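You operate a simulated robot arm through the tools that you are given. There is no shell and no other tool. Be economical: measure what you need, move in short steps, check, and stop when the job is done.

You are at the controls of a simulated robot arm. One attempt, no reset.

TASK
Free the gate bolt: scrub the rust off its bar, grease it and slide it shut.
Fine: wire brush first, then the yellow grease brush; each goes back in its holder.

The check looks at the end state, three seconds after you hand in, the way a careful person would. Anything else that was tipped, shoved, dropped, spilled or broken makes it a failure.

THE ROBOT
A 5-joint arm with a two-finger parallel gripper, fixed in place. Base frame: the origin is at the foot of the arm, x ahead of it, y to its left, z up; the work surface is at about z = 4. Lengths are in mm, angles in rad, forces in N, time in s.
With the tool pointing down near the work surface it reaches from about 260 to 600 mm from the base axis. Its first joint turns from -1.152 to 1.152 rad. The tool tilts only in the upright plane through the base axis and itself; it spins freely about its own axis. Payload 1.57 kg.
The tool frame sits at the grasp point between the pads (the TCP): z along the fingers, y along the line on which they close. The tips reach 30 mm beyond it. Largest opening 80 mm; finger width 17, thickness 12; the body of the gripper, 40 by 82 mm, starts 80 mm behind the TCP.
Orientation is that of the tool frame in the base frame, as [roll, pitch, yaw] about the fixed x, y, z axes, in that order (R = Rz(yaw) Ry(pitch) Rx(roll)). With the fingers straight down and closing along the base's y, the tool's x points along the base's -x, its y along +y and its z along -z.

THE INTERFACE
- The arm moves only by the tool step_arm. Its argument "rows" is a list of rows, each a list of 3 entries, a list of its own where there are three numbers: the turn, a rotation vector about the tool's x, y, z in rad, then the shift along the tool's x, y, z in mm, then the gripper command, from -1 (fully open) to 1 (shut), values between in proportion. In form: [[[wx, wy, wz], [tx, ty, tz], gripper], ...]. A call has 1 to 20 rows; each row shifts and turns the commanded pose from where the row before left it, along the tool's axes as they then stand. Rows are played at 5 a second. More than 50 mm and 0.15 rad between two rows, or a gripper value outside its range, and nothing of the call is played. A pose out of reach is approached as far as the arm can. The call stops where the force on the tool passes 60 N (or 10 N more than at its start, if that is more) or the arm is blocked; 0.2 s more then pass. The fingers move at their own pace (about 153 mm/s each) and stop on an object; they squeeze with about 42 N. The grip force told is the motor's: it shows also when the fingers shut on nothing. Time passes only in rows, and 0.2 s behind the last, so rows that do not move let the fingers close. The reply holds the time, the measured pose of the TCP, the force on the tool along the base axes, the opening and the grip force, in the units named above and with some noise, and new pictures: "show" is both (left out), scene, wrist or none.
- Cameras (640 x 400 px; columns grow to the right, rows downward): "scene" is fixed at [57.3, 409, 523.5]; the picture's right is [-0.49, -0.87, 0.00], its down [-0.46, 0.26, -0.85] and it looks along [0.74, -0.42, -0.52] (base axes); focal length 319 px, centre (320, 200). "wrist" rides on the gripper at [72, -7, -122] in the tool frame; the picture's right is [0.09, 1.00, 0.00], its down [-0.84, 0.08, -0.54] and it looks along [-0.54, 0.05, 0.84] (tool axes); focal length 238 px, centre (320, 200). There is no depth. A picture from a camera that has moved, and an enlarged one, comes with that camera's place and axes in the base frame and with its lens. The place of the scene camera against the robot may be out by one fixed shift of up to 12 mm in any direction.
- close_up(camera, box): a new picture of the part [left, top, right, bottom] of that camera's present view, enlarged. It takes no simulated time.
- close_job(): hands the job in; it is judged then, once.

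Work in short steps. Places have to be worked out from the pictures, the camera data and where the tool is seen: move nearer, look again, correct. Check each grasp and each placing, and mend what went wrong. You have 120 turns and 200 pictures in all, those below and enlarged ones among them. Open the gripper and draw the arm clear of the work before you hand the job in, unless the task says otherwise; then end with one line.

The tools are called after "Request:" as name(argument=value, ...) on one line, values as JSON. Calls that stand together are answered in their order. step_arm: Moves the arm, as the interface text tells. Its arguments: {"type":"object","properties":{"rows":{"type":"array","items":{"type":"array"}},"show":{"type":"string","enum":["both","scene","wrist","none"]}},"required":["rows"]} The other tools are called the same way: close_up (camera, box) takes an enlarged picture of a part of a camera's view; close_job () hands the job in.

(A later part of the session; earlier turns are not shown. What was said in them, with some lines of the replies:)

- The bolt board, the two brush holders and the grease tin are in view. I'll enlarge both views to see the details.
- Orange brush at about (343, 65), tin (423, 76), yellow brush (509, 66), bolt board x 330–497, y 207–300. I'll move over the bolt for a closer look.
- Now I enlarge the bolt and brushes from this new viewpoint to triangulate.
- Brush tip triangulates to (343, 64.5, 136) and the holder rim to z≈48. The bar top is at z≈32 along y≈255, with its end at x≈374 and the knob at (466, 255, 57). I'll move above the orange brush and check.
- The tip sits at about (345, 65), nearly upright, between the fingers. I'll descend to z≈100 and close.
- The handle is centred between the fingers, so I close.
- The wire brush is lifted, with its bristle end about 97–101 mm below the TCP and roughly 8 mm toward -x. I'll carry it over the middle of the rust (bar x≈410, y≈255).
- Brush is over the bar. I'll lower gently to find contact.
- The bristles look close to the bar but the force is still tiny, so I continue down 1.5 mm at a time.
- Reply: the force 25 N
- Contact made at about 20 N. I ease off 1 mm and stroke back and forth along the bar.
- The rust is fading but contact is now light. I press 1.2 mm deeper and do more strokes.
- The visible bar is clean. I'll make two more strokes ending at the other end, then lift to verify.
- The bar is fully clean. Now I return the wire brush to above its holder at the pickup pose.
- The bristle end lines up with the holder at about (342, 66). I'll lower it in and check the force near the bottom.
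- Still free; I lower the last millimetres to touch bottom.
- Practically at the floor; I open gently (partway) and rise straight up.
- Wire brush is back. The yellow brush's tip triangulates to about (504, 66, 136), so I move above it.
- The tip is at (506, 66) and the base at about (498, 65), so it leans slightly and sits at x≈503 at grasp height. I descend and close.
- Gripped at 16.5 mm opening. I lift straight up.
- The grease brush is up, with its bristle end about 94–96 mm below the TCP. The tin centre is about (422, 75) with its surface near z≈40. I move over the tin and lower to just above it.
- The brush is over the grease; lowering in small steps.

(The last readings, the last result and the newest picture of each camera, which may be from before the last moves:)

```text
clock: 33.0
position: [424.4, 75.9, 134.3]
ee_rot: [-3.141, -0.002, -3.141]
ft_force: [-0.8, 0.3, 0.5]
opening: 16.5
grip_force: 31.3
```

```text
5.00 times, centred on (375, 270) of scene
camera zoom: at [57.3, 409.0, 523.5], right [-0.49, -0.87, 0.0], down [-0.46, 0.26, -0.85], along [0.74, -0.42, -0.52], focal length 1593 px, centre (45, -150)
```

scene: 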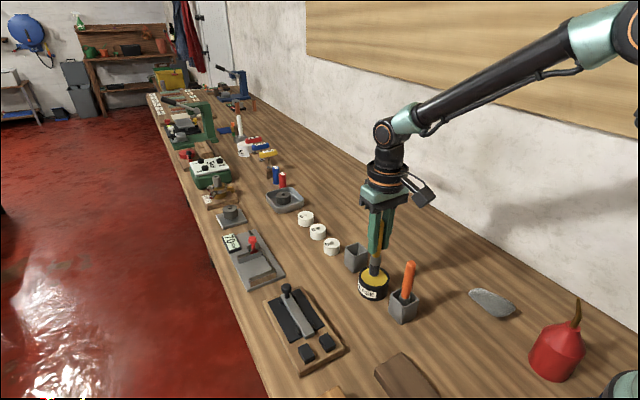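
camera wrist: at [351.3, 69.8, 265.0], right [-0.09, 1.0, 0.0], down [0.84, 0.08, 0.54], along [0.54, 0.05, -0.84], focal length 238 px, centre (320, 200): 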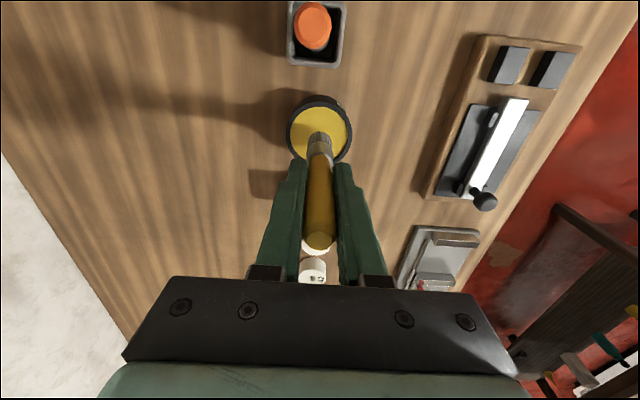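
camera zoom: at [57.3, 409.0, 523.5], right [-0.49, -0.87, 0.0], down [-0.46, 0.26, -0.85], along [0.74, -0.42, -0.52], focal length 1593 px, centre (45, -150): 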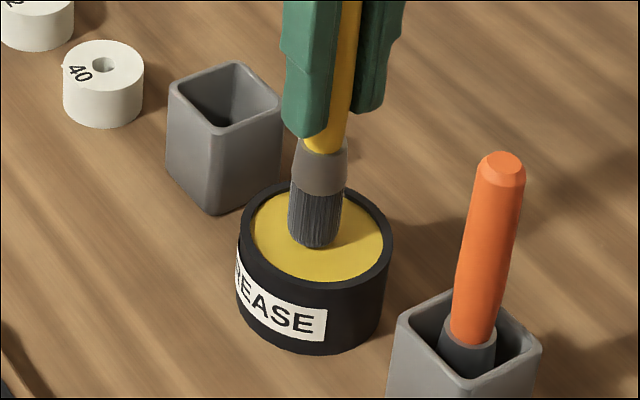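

Request:
step_arm(rows=[[[0, 0, 0], [0, 0, 2], 1], [[0, 0, 0], [0, 0, 0], 1]], show="none")

Request:
step_arm(rows=[[[0, 0, 0], [0, 0, 2], 1], [[0, 0, 0], [0, 0, 0], 1]], show="none")

Request:
close_up(camera="scene", box=[340, 230, 410, 310])

```text
clock: 33.6
position: [424.1, 75.1, 133.2]
ee_rot: [3.14, 0.001, -3.141]
ft_force: [0.3, 0.0, -0.6]
opening: 16.5
grip_force: 31.9
```

```text
clock: 34.2
position: [424.2, 76.8, 131.0]
ee_rot: [3.141, 0.001, -3.141]
ft_force: [-4.7, 1.4, 12.6]
opening: 16.4
grip_force: 31.7
```

```text
5.00 times, centred on (375, 270) of scene
camera zoom: at [57.2, 409.0, 523.5], right [-0.49, -0.87, 0.0], down [-0.46, 0.26, -0.85], along [0.74, -0.42, -0.52], focal length 1593 px, centre (45, -150)
```

zoom: 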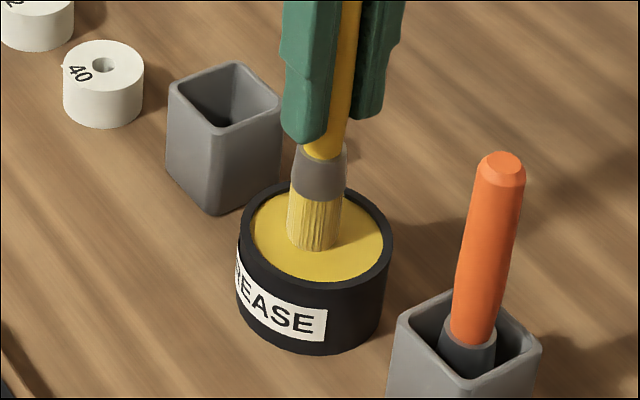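

The bristles are coated yellow. I lift and carry it over the bar.

Request:
step_arm(rows=[[[0, 0, 0], [0, 0, -15], 1], [[0, 0, 0], [0, 0, -35], 1], [[0, 0, 0], [6, 30, -20], 1], [[0, 0, 0], [0, 40, 0], 1], [[0, 0, 0], [0, 40, 0], 1], [[0, 0, 0], [0, 40, 0], 1], [[0, 0, 0], [0, 29.5, 20], 1], [[0, 0, 0], [0, 0, 35], 1], [[0, 0, 0], [0, 0, 0], 1]])

Request:
close_up(camera="scene", box=[250, 240, 350, 360])

```text
clock: 36.2
position: [418.5, 255.9, 145.7]
ee_rot: [-3.141, -0.001, 3.14]
ft_force: [-1.2, 0.0, -0.4]
opening: 16.5
grip_force: 31.7
camera wrist: at [345.2, 250.1, 268.7], right [-0.09, 1.0, 0.0], down [0.84, 0.08, 0.54], along [0.54, 0.05, -0.84], focal length 238 px, centre (320, 200)
```

scene: 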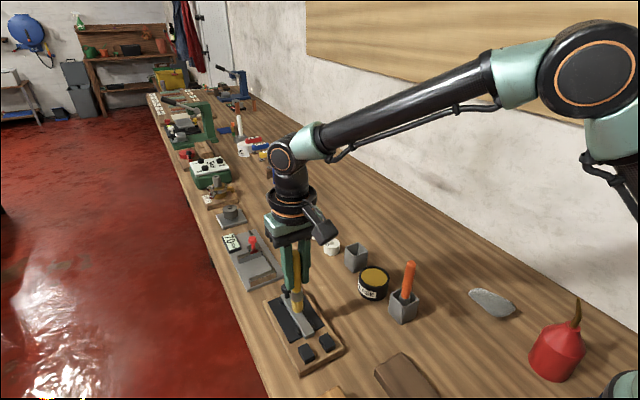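
wrist: 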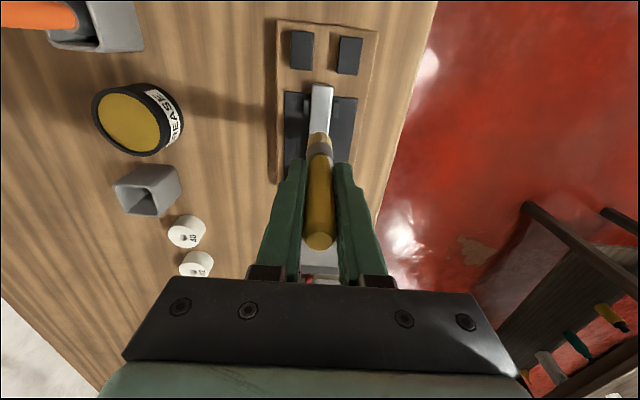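

```text
3.33 times, centred on (300, 300) of scene
camera zoom: at [57.3, 409.0, 523.5], right [-0.49, -0.87, 0.0], down [-0.46, 0.26, -0.85], along [0.74, -0.42, -0.52], focal length 1062 px, centre (387, -133)
```

zoom: 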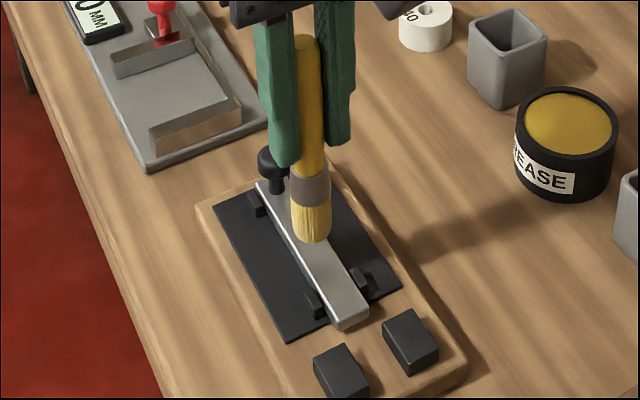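

Aligned over the bar; I lower to find contact.

Request:
step_arm(rows=[[[0, 0, 0], [0, 0, 9], 1], [[0, 0, 0], [0, 0, 7], 1], [[0, 0, 0], [0, 0, 0], 1]], show="none")

Request:
step_arm(rows=[[[0, 0, 0], [0, 0, 2], 1], [[0, 0, 0], [0, 0, 0], 1]], show="none")

Request:
close_up(camera="scene", box=[260, 260, 350, 360])

```text
clock: 37.0
position: [418.8, 257.5, 130.6]
ee_rot: [-3.141, 0.0, 3.141]
ft_force: [-1.0, -0.8, -0.7]
opening: 16.7
grip_force: 31.9
```

```text
clock: 37.6
position: [418.2, 255.2, 127.9]
ee_rot: [-3.14, 0.001, -3.141]
ft_force: [0.1, 0.6, -0.5]
opening: 16.8
grip_force: 31.6
```

```text
4.00 times, centred on (305, 310) of scene
camera zoom: at [57.3, 409.0, 523.5], right [-0.49, -0.87, 0.0], down [-0.46, 0.26, -0.85], along [0.74, -0.42, -0.52], focal length 1274 px, centre (380, -240)
```

zoom: 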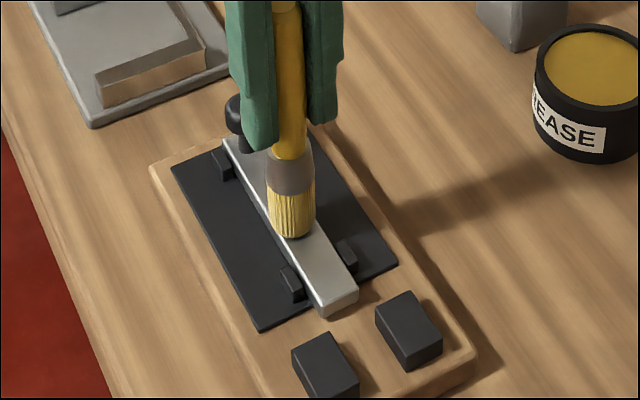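

Request:
step_arm(rows=[[[0, 0, 0], [0, 0, 1.5], 1], [[0, 0, 0], [0, 0, 0], 1]], show="none")

Request:
step_arm(rows=[[[0, 0, 0], [0, 0, 1.5], 1], [[0, 0, 0], [0, 0, 0], 1]], show="none")

```text
clock: 38.2
position: [417.3, 255.7, 126.0]
ee_rot: [-3.142, -0.001, -3.141]
ft_force: [-0.3, -0.1, 0.2]
opening: 16.4
grip_force: 31.9
```

```text
clock: 38.8
position: [417.3, 255.8, 125.7]
ee_rot: [3.14, 0.001, 3.14]
ft_force: [-5.8, -3.0, 17.8]
opening: 16.6
grip_force: 31.7
```

Contact at 18 N. I spread the grease along the bar with strokes.

Request:
step_arm(rows=[[[0, 0, 0], [10, 0, 0], 1], [[0, 0, 0], [10, 0, 0], 1], [[0, 0, 0], [10, 0, 0], 1], [[0, 0, 0], [-11, 0, 0], 1], [[0, 0, 0], [-11, 0, 0], 1], [[0, 0, 0], [-11, 0, 0], 1], [[0, 0, 0], [-11, 0, 0], 1], [[0, 0, 0], [-11, 0, 0], 1], [[0, 0, 0], [11, 0, 0], 1], [[0, 0, 0], [11, 0, 0], 1], [[0, 0, 0], [11, 0, 0], 1], [[0, 0, 0], [11, 0, 0], 1], [[0, 0, 0], [11, 0, 0], 1], [[0, 0, 0], [0, 0, 0], 1]], show="wrist")

Request:
close_up(camera="scene", box=[260, 260, 350, 360])

```text
clock: 41.8
position: [386.6, 256.2, 125.0]
ee_rot: [3.141, -0.001, 3.141]
ft_force: [0.1, 0.0, 0.3]
opening: 16.4
grip_force: 31.9
camera wrist: at [314.6, 249.9, 247.4], right [-0.09, 1.0, 0.0], down [0.84, 0.08, 0.54], along [0.54, 0.05, -0.84], focal length 238 px, centre (320, 200)
```

wrist: 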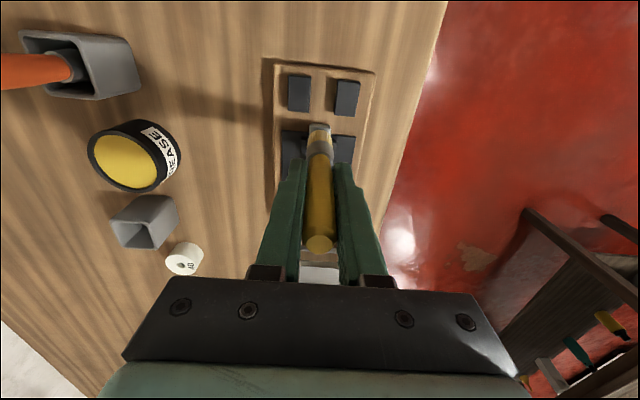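

```text
4.00 times, centred on (305, 310) of scene
camera zoom: at [57.3, 409.0, 523.5], right [-0.49, -0.87, 0.0], down [-0.46, 0.26, -0.85], along [0.74, -0.42, -0.52], focal length 1274 px, centre (380, -240)
```

zoom: 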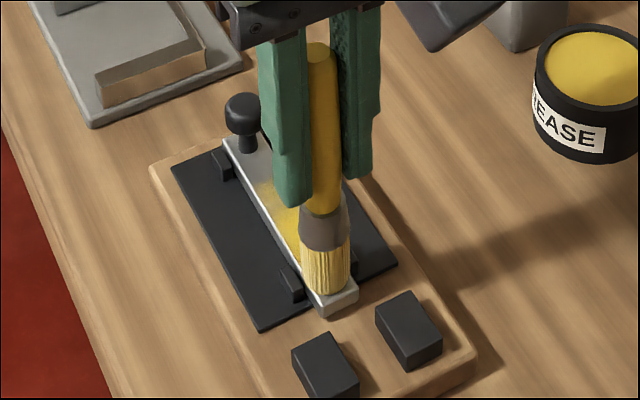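

Grease is going on, but contact went light. I press 1.2 mm more and repeat the strokes.

Request:
step_arm(rows=[[[0, 0, 0], [0, 0, 1.3], 1], [[0, 0, 0], [-14, 0, 0], 1], [[0, 0, 0], [-14, 0, 0], 1], [[0, 0, 0], [-14, 0, 0], 1], [[0, 0, 0], [-14, 0, 0], 1], [[0, 0, 0], [14, 0, 0], 1], [[0, 0, 0], [14, 0, 0], 1], [[0, 0, 0], [14, 0, 0], 1], [[0, 0, 0], [14, 0, 0], 1], [[0, 0, 0], [-14, 0, 0], 1], [[0, 0, 0], [-14, 0, 0], 1], [[0, 0, 0], [-14, 0, 0], 1], [[0, 0, 0], [-14, 0, 0], 1], [[0, 0, 0], [14, 0, 0], 1], [[0, 0, 0], [14, 0, 0], 1], [[0, 0, 0], [0, 0, -15], 1], [[0, 0, 0], [0, 0, -35], 1], [[0, 0, 0], [0, 0, -25], 1], [[0, 0, 0], [0, 0, 0], 1]], show="wrist")

Request:
close_up(camera="scene", box=[250, 230, 350, 360])

```text
clock: 45.8
position: [415.4, 253.6, 198.3]
ee_rot: [-3.14, 0.0, 3.14]
ft_force: [0.7, -0.1, 0.0]
opening: 16.3
grip_force: 31.7
camera wrist: at [343.9, 248.8, 320.9], right [-0.09, 1.0, 0.0], down [0.84, 0.08, 0.54], along [0.54, 0.05, -0.84], focal length 238 px, centre (320, 200)
```

wrist: 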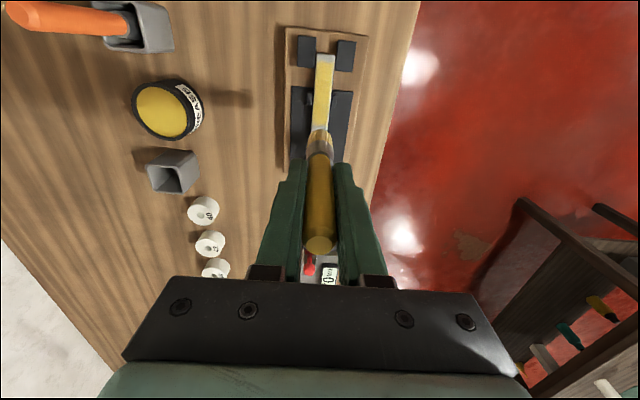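

```text
3.08 times, centred on (300, 295) of scene
camera zoom: at [57.3, 409.0, 523.5], right [-0.49, -0.87, 0.0], down [-0.46, 0.26, -0.85], along [0.74, -0.42, -0.52], focal length 980 px, centre (382, -92)
```

zoom: 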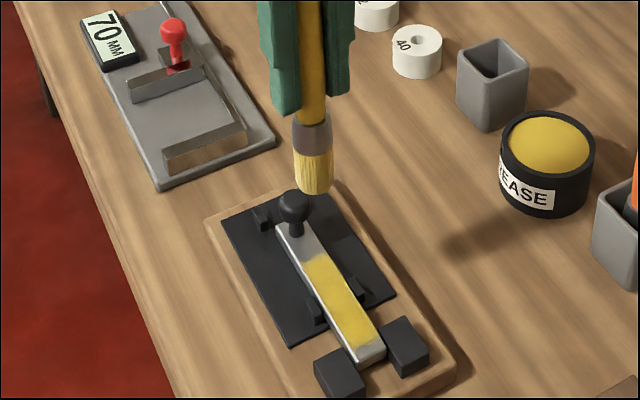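

The bar is evenly greased and has already moved partway toward shut. I return the grease brush above its holder at (503, 66).

Request:
step_arm(rows=[[[0, 0, 0], [-15, -30, -5], 1], [[0, 0, 0], [-18, -40, 0], 1], [[0, 0, 0], [-18, -40, 0], 1], [[0, 0, 0], [-18, -40, 0], 1], [[0, 0, 0], [-18, -39.5, 0], 1], [[0, 0, 0], [0, 0, 35], 1], [[0, 0, 0], [0, 0, 0], 1]])

Request:
close_up(camera="wrist", box=[260, 80, 380, 200])

Request:
close_up(camera="scene", box=[290, 160, 430, 310])

```text
clock: 47.4
position: [503.6, 67.6, 167.1]
ee_rot: [3.141, 0.0, 3.141]
ft_force: [0.0, -0.6, -0.5]
opening: 16.6
grip_force: 32.1
camera wrist: at [430.8, 61.0, 290.7], right [-0.09, 1.0, 0.0], down [0.84, 0.08, 0.54], along [0.54, 0.05, -0.84], focal length 238 px, centre (320, 200)
```

scene: 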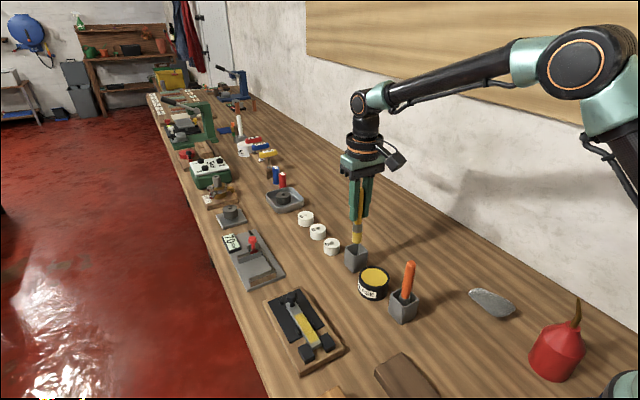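
wrist: 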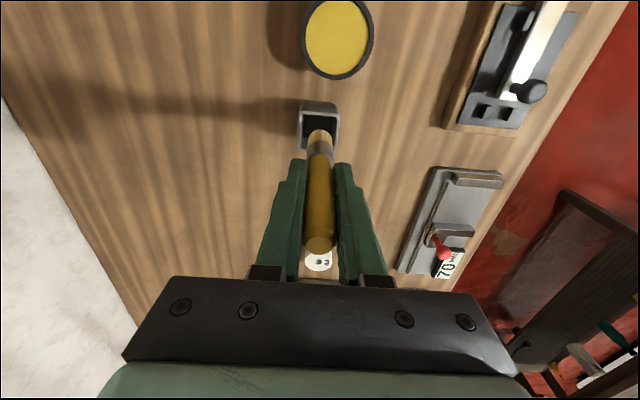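

```text
3.33 times, centred on (320, 140) of wrist
camera zoom: at [430.8, 61.0, 290.7], right [-0.09, 1.0, 0.0], down [0.84, 0.08, 0.54], along [0.54, 0.05, -0.84], focal length 794 px, centre (320, 400)
```

zoom: 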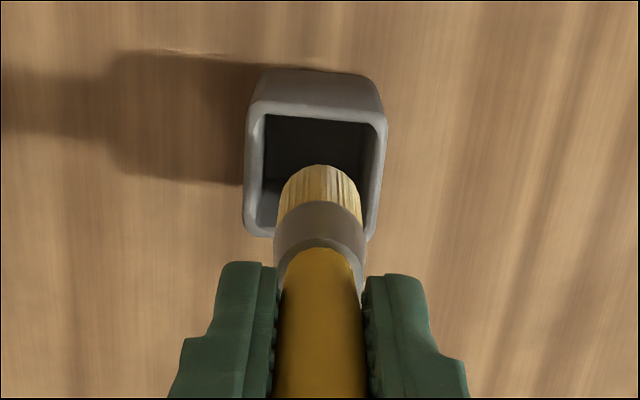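

```text
2.67 times, centred on (360, 235) of scene
camera zoom: at [57.3, 409.0, 523.5], right [-0.49, -0.87, 0.0], down [-0.46, 0.26, -0.85], along [0.74, -0.42, -0.52], focal length 850 px, centre (213, 107)
```

zoom: 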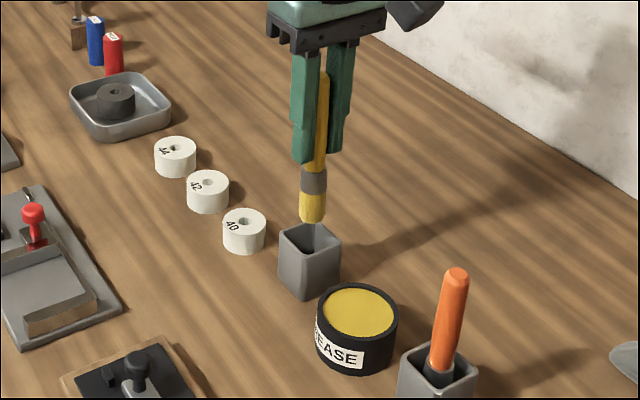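

The brush is aligned, about 1 mm off in y. I correct that and lower it into the holder.

Request:
step_arm(rows=[[[0, 0, 0], [0, -1, 20], 1], [[0, 0, 0], [0, 0, 20], 1], [[0, 0, 0], [0, 0, 18], 1], [[0, 0, 0], [0, 0, 7], 1], [[0, 0, 0], [0, 0, 0], 1]], show="none")

Request:
step_arm(rows=[[[0, 0, 0], [0, 0, 2], 1], [[0, 0, 0], [0, 0, 0], 1]], show="none")

```text
clock: 48.6
position: [501.5, 65.0, 103.3]
ee_rot: [-3.141, -0.002, 3.141]
ft_force: [0.1, -0.4, 0.6]
opening: 16.4
grip_force: 31.6
```

```text
clock: 49.2
position: [502.6, 64.4, 101.4]
ee_rot: [-3.14, 0.0, -3.141]
ft_force: [-0.1, -0.3, -0.9]
opening: 16.5
grip_force: 31.9
```

Request:
step_arm(rows=[[[0, 0, 0], [0, 0, 2], 1], [[0, 0, 0], [0, 0, 0], 1]], show="none")

Request:
step_arm(rows=[[[0, 0, 0], [0, 0, 1.3], 1], [[0, 0, 0], [0, 0, 0], 1]], show="none")

```text
clock: 49.8
position: [502.8, 65.4, 100.7]
ee_rot: [3.141, 0.0, 3.141]
ft_force: [-0.3, 0.4, 0.1]
opening: 16.6
grip_force: 31.8
```

```text
clock: 50.4
position: [502.7, 65.6, 98.2]
ee_rot: [3.14, 0.0, 3.141]
ft_force: [-0.1, -0.5, 0.2]
opening: 16.8
grip_force: 32.1
```

Within a millimetre or two of the floor. I release and rise.

Request:
step_arm(rows=[[[0, 0, 0], [0, 0, 1], 0.4], [[0, 0, 0], [0, 0, 0], -0.3], [[0, 0, 0], [0, 0, 0], -0.3], [[0, 0, 0], [0, 0, -30], -0.3], [[0, 0, 0], [0, 0, -40], -0.3], [[0, 0, 0], [0, 0, -35], -0.3], [[0, 0, 0], [0, 0, 0], -0.3]])

Request:
close_up(camera="scene", box=[250, 200, 430, 380])

Request:
close_up(camera="scene", box=[260, 280, 350, 380])

```text
clock: 52.0
position: [503.5, 64.9, 203.2]
ee_rot: [-3.141, 0.001, 3.14]
ft_force: [-0.5, 0.4, 0.5]
opening: 52.2
grip_force: 0.0
camera wrist: at [430.2, 58.8, 325.4], right [-0.09, 1.0, 0.0], down [0.84, 0.08, 0.54], along [0.54, 0.05, -0.84], focal length 238 px, centre (320, 200)
```

scene: 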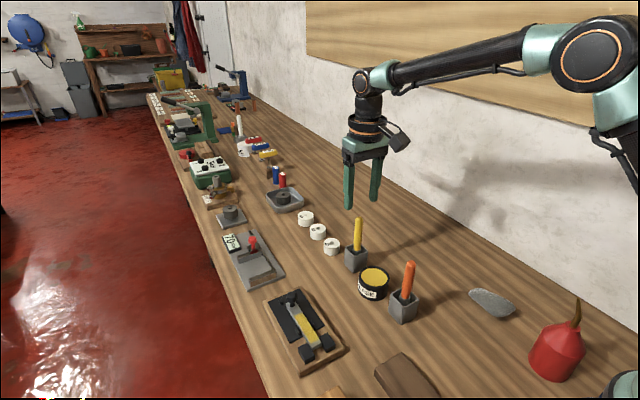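
wrist: 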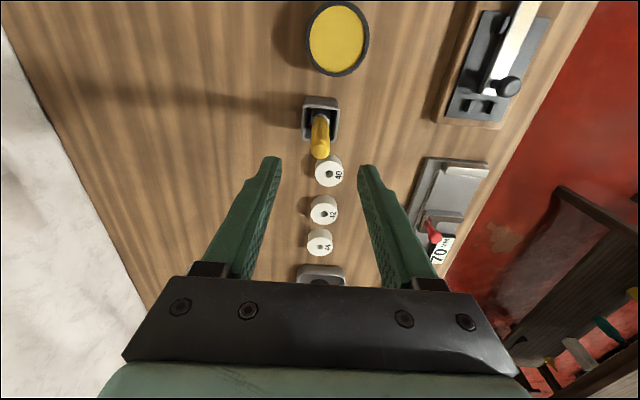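

```text
2.22 times, centred on (340, 290) of scene
camera zoom: at [57.3, 409.0, 523.5], right [-0.49, -0.87, 0.0], down [-0.46, 0.26, -0.85], along [0.74, -0.42, -0.52], focal length 708 px, centre (276, 0)
```

zoom: 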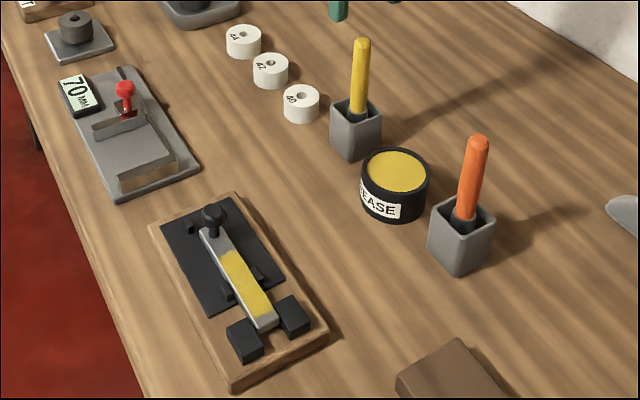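

```text
4.00 times, centred on (305, 330) of scene
camera zoom: at [57.3, 409.0, 523.5], right [-0.49, -0.87, 0.0], down [-0.46, 0.26, -0.85], along [0.74, -0.42, -0.52], focal length 1274 px, centre (380, -320)
```

zoom: 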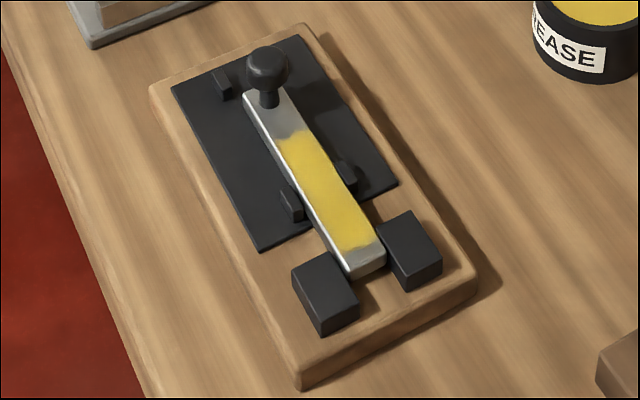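

Both brushes are home. The knob is now at about (446, 254), so I'll shut the fingers, go behind it (+x side), and view before lowering.

Request:
step_arm(rows=[[[0, 0, 0], [0, 35, 0], 1], [[0, 0, 0], [5, 40, 0], 1], [[0, 0, 0], [5, 40, 0], 1], [[0, 0, 0], [5, 40, 0], 1], [[0, 0, 0], [5, 34.5, 10], 1], [[0, 0, 0], [0, 0, 30], 1], [[0, 0, 0], [0, 0, 30], 1], [[0, 0, 0], [0, 0, 0], 1]])

Request:
close_up(camera="scene", box=[230, 240, 350, 380])

Request:
close_up(camera="wrist", box=[240, 0, 400, 240])

```text
clock: 53.8
position: [481.0, 254.7, 131.4]
ee_rot: [3.141, 0.001, 3.141]
ft_force: [-0.1, 0.2, -0.5]
opening: 0.0
grip_force: 21.4
camera wrist: at [409.3, 248.7, 255.2], right [-0.09, 1.0, 0.0], down [0.84, 0.08, 0.54], along [0.54, 0.05, -0.84], focal length 238 px, centre (320, 200)
```

scene: 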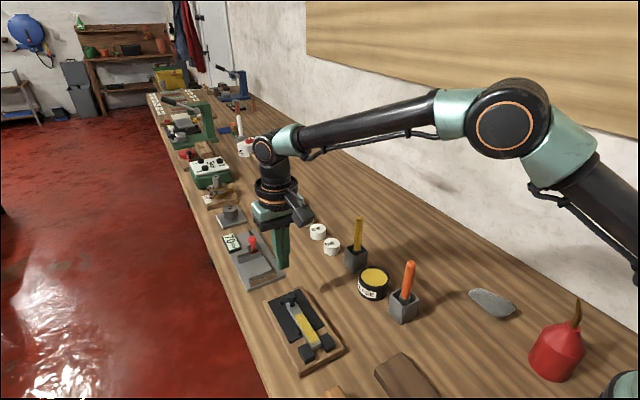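
wrist: 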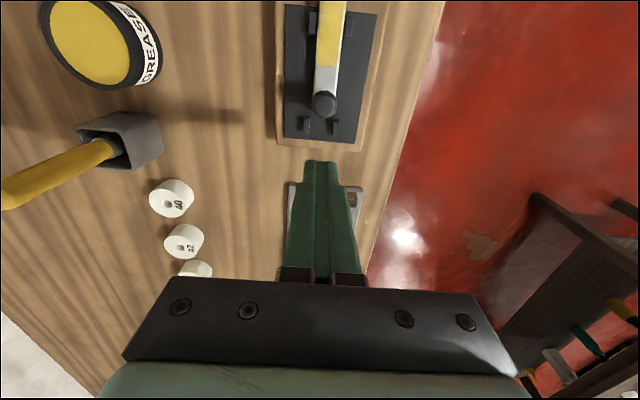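

```text
2.86 times, centred on (290, 310) of scene
camera zoom: at [57.3, 409.0, 523.5], right [-0.49, -0.87, 0.0], down [-0.46, 0.26, -0.85], along [0.74, -0.42, -0.52], focal length 910 px, centre (406, -114)
```

zoom: 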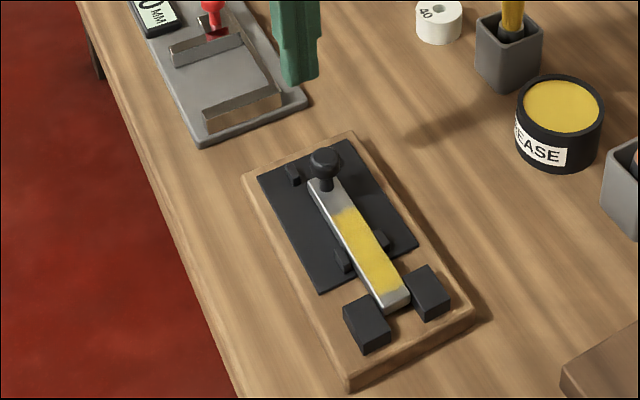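

```text
1.67 times, centred on (320, 120) of wrist
camera zoom: at [409.3, 248.7, 255.2], right [-0.09, 1.0, 0.0], down [0.84, 0.08, 0.54], along [0.54, 0.05, -0.84], focal length 397 px, centre (320, 333)
```

zoom: 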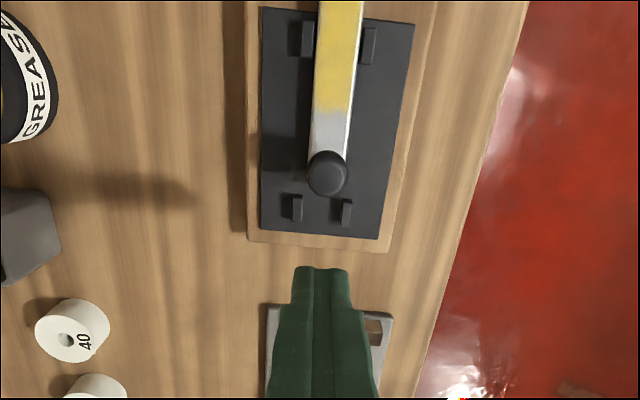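

Knob at (446, 255), directly ahead of the closed fingers. I lower to TCP z≈76 (tips at 46) and advance close.

Request:
step_arm(rows=[[[0, 0, 0], [0, 0.5, 25], 1], [[0, 0, 0], [0, 0, 20], 1], [[0, 0, 0], [0, 0, 10.5], 1], [[0, 0, 0], [8, 0, 0], 1], [[0, 0, 0], [6, 0, 0], 1], [[0, 0, 0], [0, 0, 0], 1]], show="none")

Request:
step_arm(rows=[[[0, 0, 0], [5, 0, 0], 1], [[0, 0, 0], [5, 0, 0], 1], [[0, 0, 0], [0, 0, 0], 1]], show="none")

Request:
close_up(camera="scene", box=[250, 260, 350, 380])

```text
clock: 55.2
position: [467.1, 254.5, 77.6]
ee_rot: [-3.141, 0.0, 3.141]
ft_force: [0.5, -0.4, -0.3]
opening: 0.2
grip_force: 21.2
```

```text
clock: 56.0
position: [459.0, 255.4, 76.5]
ee_rot: [-3.141, 0.0, -3.141]
ft_force: [0.9, 0.0, 0.0]
opening: 0.0
grip_force: 21.0
```

```text
3.33 times, centred on (300, 320) of scene
camera zoom: at [57.3, 409.0, 523.5], right [-0.49, -0.87, 0.0], down [-0.46, 0.26, -0.85], along [0.74, -0.42, -0.52], focal length 1062 px, centre (387, -200)
```

zoom: 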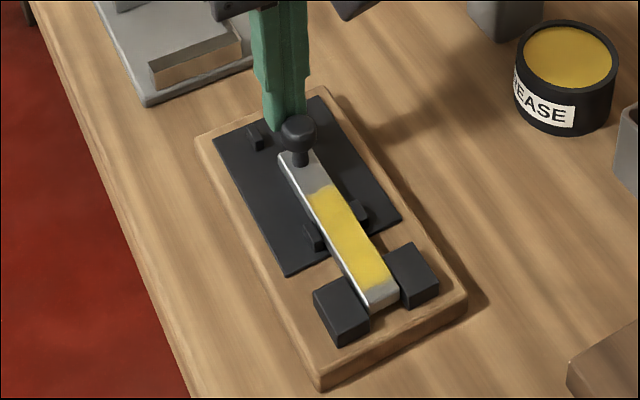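

At or near contact; I continue pushing in small increments.

Request:
step_arm(rows=[[[0, 0, 0], [3, 0, 0], 1], [[0, 0, 0], [3, 0, 0], 1], [[0, 0, 0], [3, 0, 0], 1], [[0, 0, 0], [0, 0, 0], 1]], show="none")

Request:
close_up(camera="scene", box=[250, 260, 350, 380])

```text
clock: 57.0
position: [455.7, 255.0, 78.3]
ee_rot: [3.131, 0.02, 3.136]
ft_force: [47.0, -11.0, -8.3]
opening: 0.2
grip_force: 21.5
```

```text
3.33 times, centred on (300, 320) of scene
camera zoom: at [57.4, 409.0, 523.5], right [-0.49, -0.87, 0.0], down [-0.46, 0.26, -0.85], along [0.74, -0.42, -0.52], focal length 1062 px, centre (387, -200)
```

zoom: 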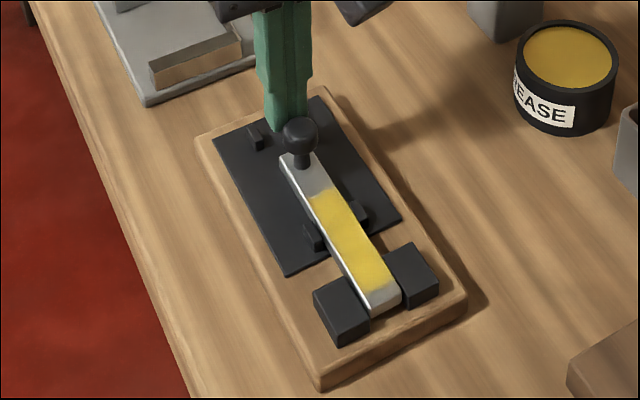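

The force rose to 47 N after a few mm, so it's at an end stop or jammed. I back off, rise and inspect from above.

Request:
step_arm(rows=[[[0, 0, 0], [-10, 0, 0], 1], [[0, 0, 0], [-12, 0, 0], 1], [[0, 0, 0], [0, 0, -40], 1], [[0, 0, 0], [30, 0, -50], 1], [[0, 0, 0], [40, 0, -30], 1], [[0, 0, 0], [30, 0, 0], 1], [[0, 0, 0], [0, 0, 0], 1]], show="wrist")

Request:
close_up(camera="wrist", box=[260, 20, 380, 180])

Request:
close_up(camera="scene", box=[260, 280, 350, 380])

```text
refused: row 4 steps farther than a row can; nothing moved
```

```text
2.50 times, centred on (320, 100) of wrist
camera zoom: at [381.2, 248.0, 200.0], right [-0.09, 1.0, 0.01], down [0.83, 0.07, 0.56], along [0.56, 0.06, -0.83], focal length 596 px, centre (320, 450)
```

zoom: 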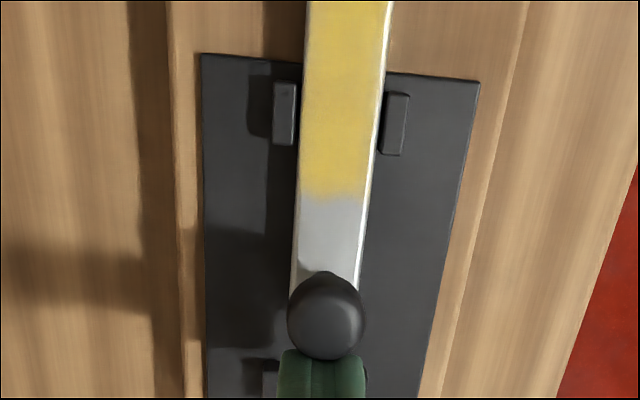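

```text
4.00 times, centred on (305, 330) of scene
camera zoom: at [57.4, 409.0, 523.5], right [-0.49, -0.87, 0.0], down [-0.46, 0.26, -0.85], along [0.74, -0.42, -0.52], focal length 1274 px, centre (380, -320)
```

zoom: 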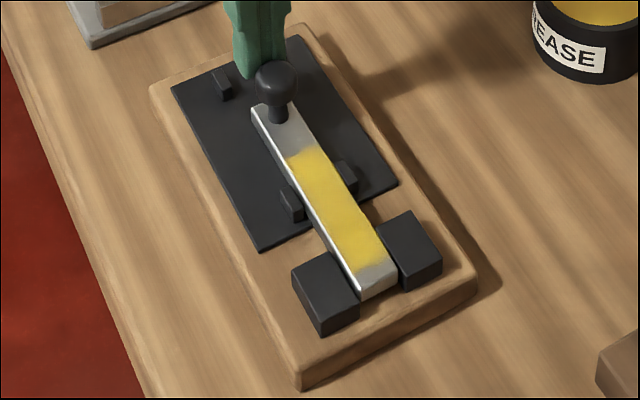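

Request:
step_arm(rows=[[[0, 0, 0], [-10, 0, 0], 1], [[0, 0, 0], [-12, 0, 0], 1], [[0, 0, 0], [0, 0, -40], 1], [[0, 0, 0], [25, 0, -35], 1], [[0, 0, 0], [35, 0, -30], 1], [[0, 0, 0], [40, 0, 0], 1], [[0, 0, 0], [30, 0, 0], 1], [[0, 0, 0], [0, 0, 0], 1]], show="wrist")

Request:
close_up(camera="wrist", box=[260, 20, 380, 180])

Request:
close_up(camera="scene", box=[260, 280, 350, 380])

```text
clock: 58.8
position: [340.6, 254.3, 182.3]
ee_rot: [3.141, -0.001, 3.141]
ft_force: [-0.4, 0.3, 0.1]
opening: 0.0
grip_force: 21.2
camera wrist: at [268.6, 248.9, 304.8], right [-0.09, 1.0, 0.0], down [0.84, 0.08, 0.54], along [0.54, 0.05, -0.84], focal length 238 px, centre (320, 200)
```

wrist: 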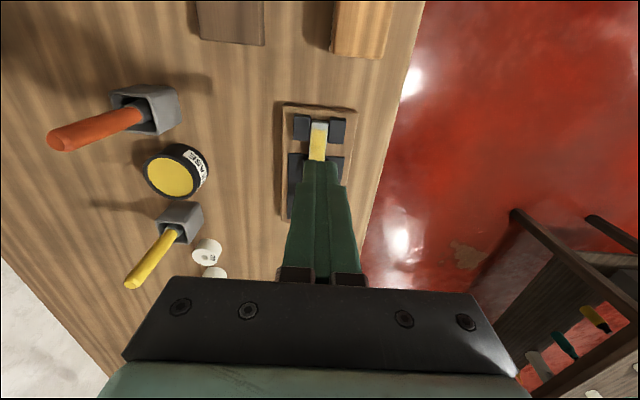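

```text
2.50 times, centred on (320, 100) of wrist
camera zoom: at [268.6, 248.9, 304.8], right [-0.09, 1.0, 0.0], down [0.84, 0.08, 0.54], along [0.54, 0.05, -0.84], focal length 596 px, centre (320, 450)
```

zoom: 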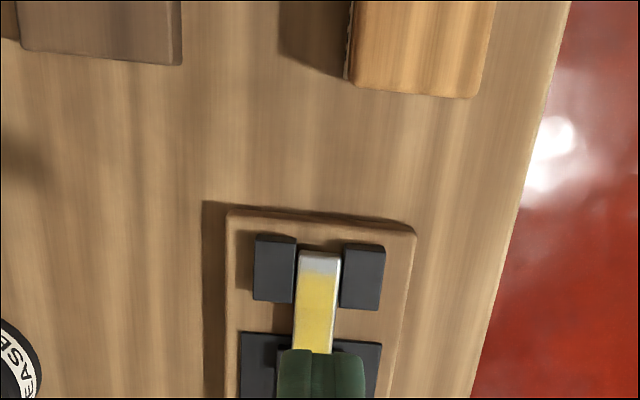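

```text
4.00 times, centred on (305, 330) of scene
camera zoom: at [57.3, 409.0, 523.5], right [-0.49, -0.87, 0.0], down [-0.46, 0.26, -0.85], along [0.74, -0.42, -0.52], focal length 1274 px, centre (380, -320)
```

zoom: 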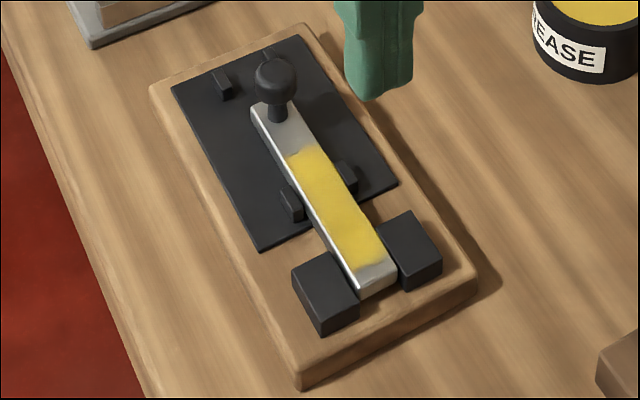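

The bar end is at x≈338, well inside the keeper (blocks x 330–358), after about 36 mm of travel. I'll push once more, lower on the knob, to confirm it's a true end stop.

Request:
step_arm(rows=[[[0, 0, 0], [-35, 0, 0], 1], [[0, 0, 0], [-40, 0, 0], 1], [[0, 0, 0], [-40, 0, 0], 1], [[0, 0, 0], [-20, 0, 20], 1], [[0, 0, 0], [0, 0, 40], 1], [[0, 0, 0], [0, 0, 35], 1], [[0, 0, 0], [0, 0, 18], 1], [[0, 0, 0], [7, 0, 0], 1], [[0, 0, 0], [7, 0, 0], 1], [[0, 0, 0], [0, 0, 0], 1]], show="scene")

Request:
step_arm(rows=[[[0, 0, 0], [2, 0, 0], 1], [[0, 0, 0], [2, 0, 0], 1], [[0, 0, 0], [0, 0, 0], 1]], show="none")

```text
clock: 61.0
position: [460.6, 255.1, 69.1]
ee_rot: [-3.141, -0.001, -3.141]
ft_force: [-0.3, 0.0, -0.3]
opening: 0.3
grip_force: 20.8
```

scene: 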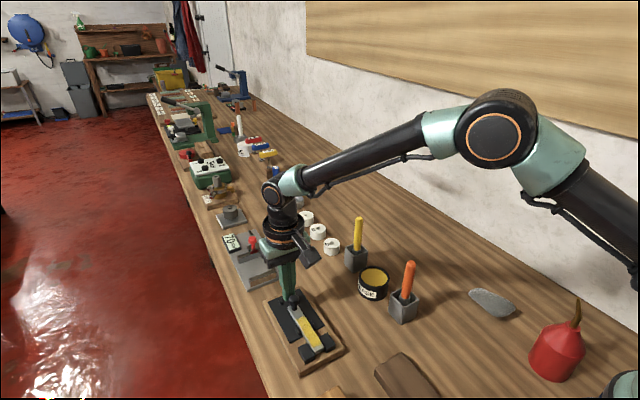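

```text
clock: 61.8
position: [457.7, 255.2, 69.0]
ee_rot: [-3.141, 0.0, -3.141]
ft_force: [-0.1, 0.2, -0.4]
opening: 0.0
grip_force: 21.4
```

Request:
step_arm(rows=[[[0, 0, 0], [2, 0, 0], 1], [[0, 0, 0], [0, 0, 0], 1]], show="none")

Request:
step_arm(rows=[[[0, 0, 0], [2, 0, 0], 1], [[0, 0, 0], [0, 0, 0], 1]], show="none")

Request:
step_arm(rows=[[[0, 0, 0], [2, 0, 0], 1], [[0, 0, 0], [0, 0, 0], 1]], show="none")

```text
clock: 62.4
position: [457.1, 255.4, 68.9]
ee_rot: [3.14, 0.001, -3.142]
ft_force: [6.5, -1.2, -2.4]
opening: 0.1
grip_force: 21.4
```

```text
clock: 63.0
position: [456.8, 254.6, 69.0]
ee_rot: [3.137, 0.007, 3.139]
ft_force: [24.2, -5.4, -4.3]
opening: 0.1
grip_force: 21.1
```

```text
clock: 63.6
position: [456.3, 255.6, 70.4]
ee_rot: [3.134, 0.012, 3.14]
ft_force: [37.1, -8.3, -7.4]
opening: 0.0
grip_force: 21.4
```

The force climbs linearly with no further motion at x≈456, the same place as before, so this is the end stop and the bolt is shut. I back off, rise, open the gripper and draw clear.

Request:
step_arm(rows=[[[0, 0, 0], [-10, 0, 0], 1], [[0, 0, 0], [-14, 0, 0], 1], [[0, 0, 0], [0, 0, -40], 1], [[0, 0, 0], [0, 0, -45], 1], [[0, 0, 0], [0, 0, -45], 0], [[0, 0, 0], [0, 0, -45], -1], [[0, 0, 0], [10, -45, -15], -1], [[0, 0, 0], [20, -45, 0], -1], [[0, 0, 0], [20, -45, 0], -1], [[0, 0, 0], [20, -45, 0], -1], [[0, 0, 0], [0, 0, 0], -1]])

Request:
close_up(camera="scene", box=[250, 200, 430, 380])

Request:
close_up(camera="wrist", box=[280, 20, 460, 200])

```text
clock: 66.0
position: [406.8, 74.2, 257.9]
ee_rot: [-3.141, 0.003, 3.141]
ft_force: [-0.6, 0.5, -0.3]
opening: 80.0
grip_force: 0.0
camera wrist: at [334.3, 69.0, 382.3], right [-0.09, 1.0, 0.0], down [0.84, 0.08, 0.54], along [0.54, 0.05, -0.84], focal length 238 px, centre (320, 200)
```

scene: 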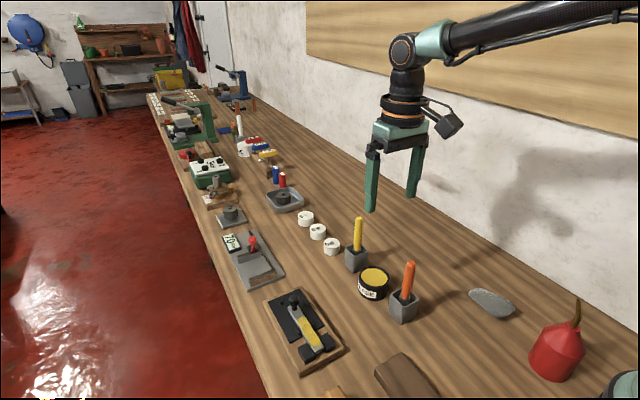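
wrist: 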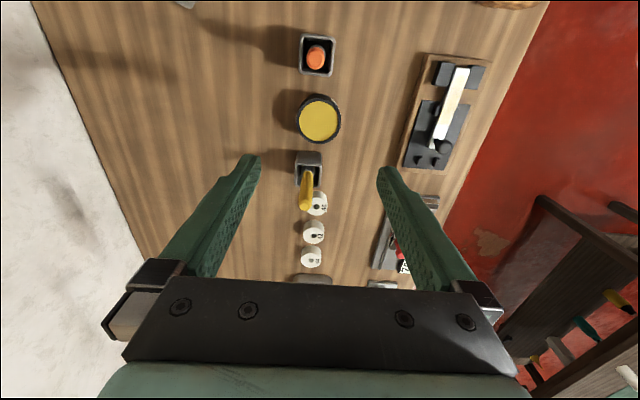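

```text
2.22 times, centred on (340, 290) of scene
camera zoom: at [57.3, 409.0, 523.5], right [-0.49, -0.87, 0.0], down [-0.46, 0.26, -0.85], along [0.74, -0.42, -0.52], focal length 708 px, centre (276, 0)
```

zoom: 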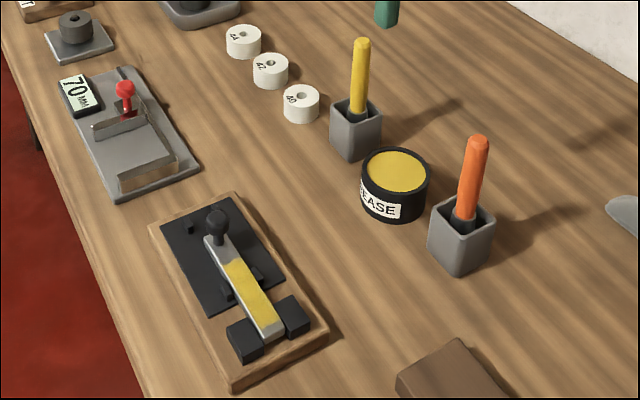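

```text
2.22 times, centred on (370, 110) of wrist
camera zoom: at [334.3, 69.0, 382.3], right [-0.09, 1.0, 0.0], down [0.84, 0.08, 0.54], along [0.54, 0.05, -0.84], focal length 530 px, centre (209, 400)
```

zoom: 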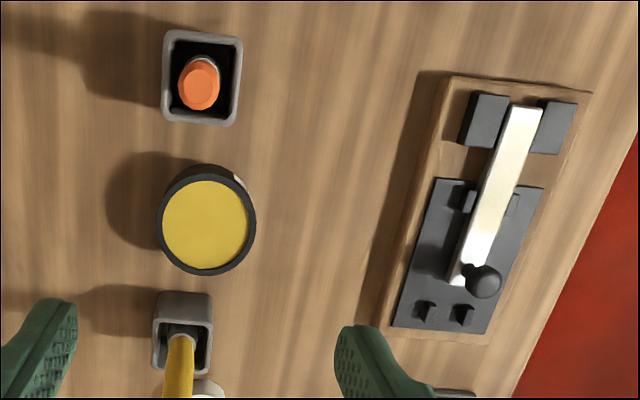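

The bar is scrubbed, greased and shut in its keeper; both brushes are in their holders, nothing else has moved and the arm is clear. I hand in.

Request:
close_job()

```text
The job is handed in.
```

The gate bolt's bar is scrubbed clean, greased and slid shut to its end stop, and both brushes are back in their holders.
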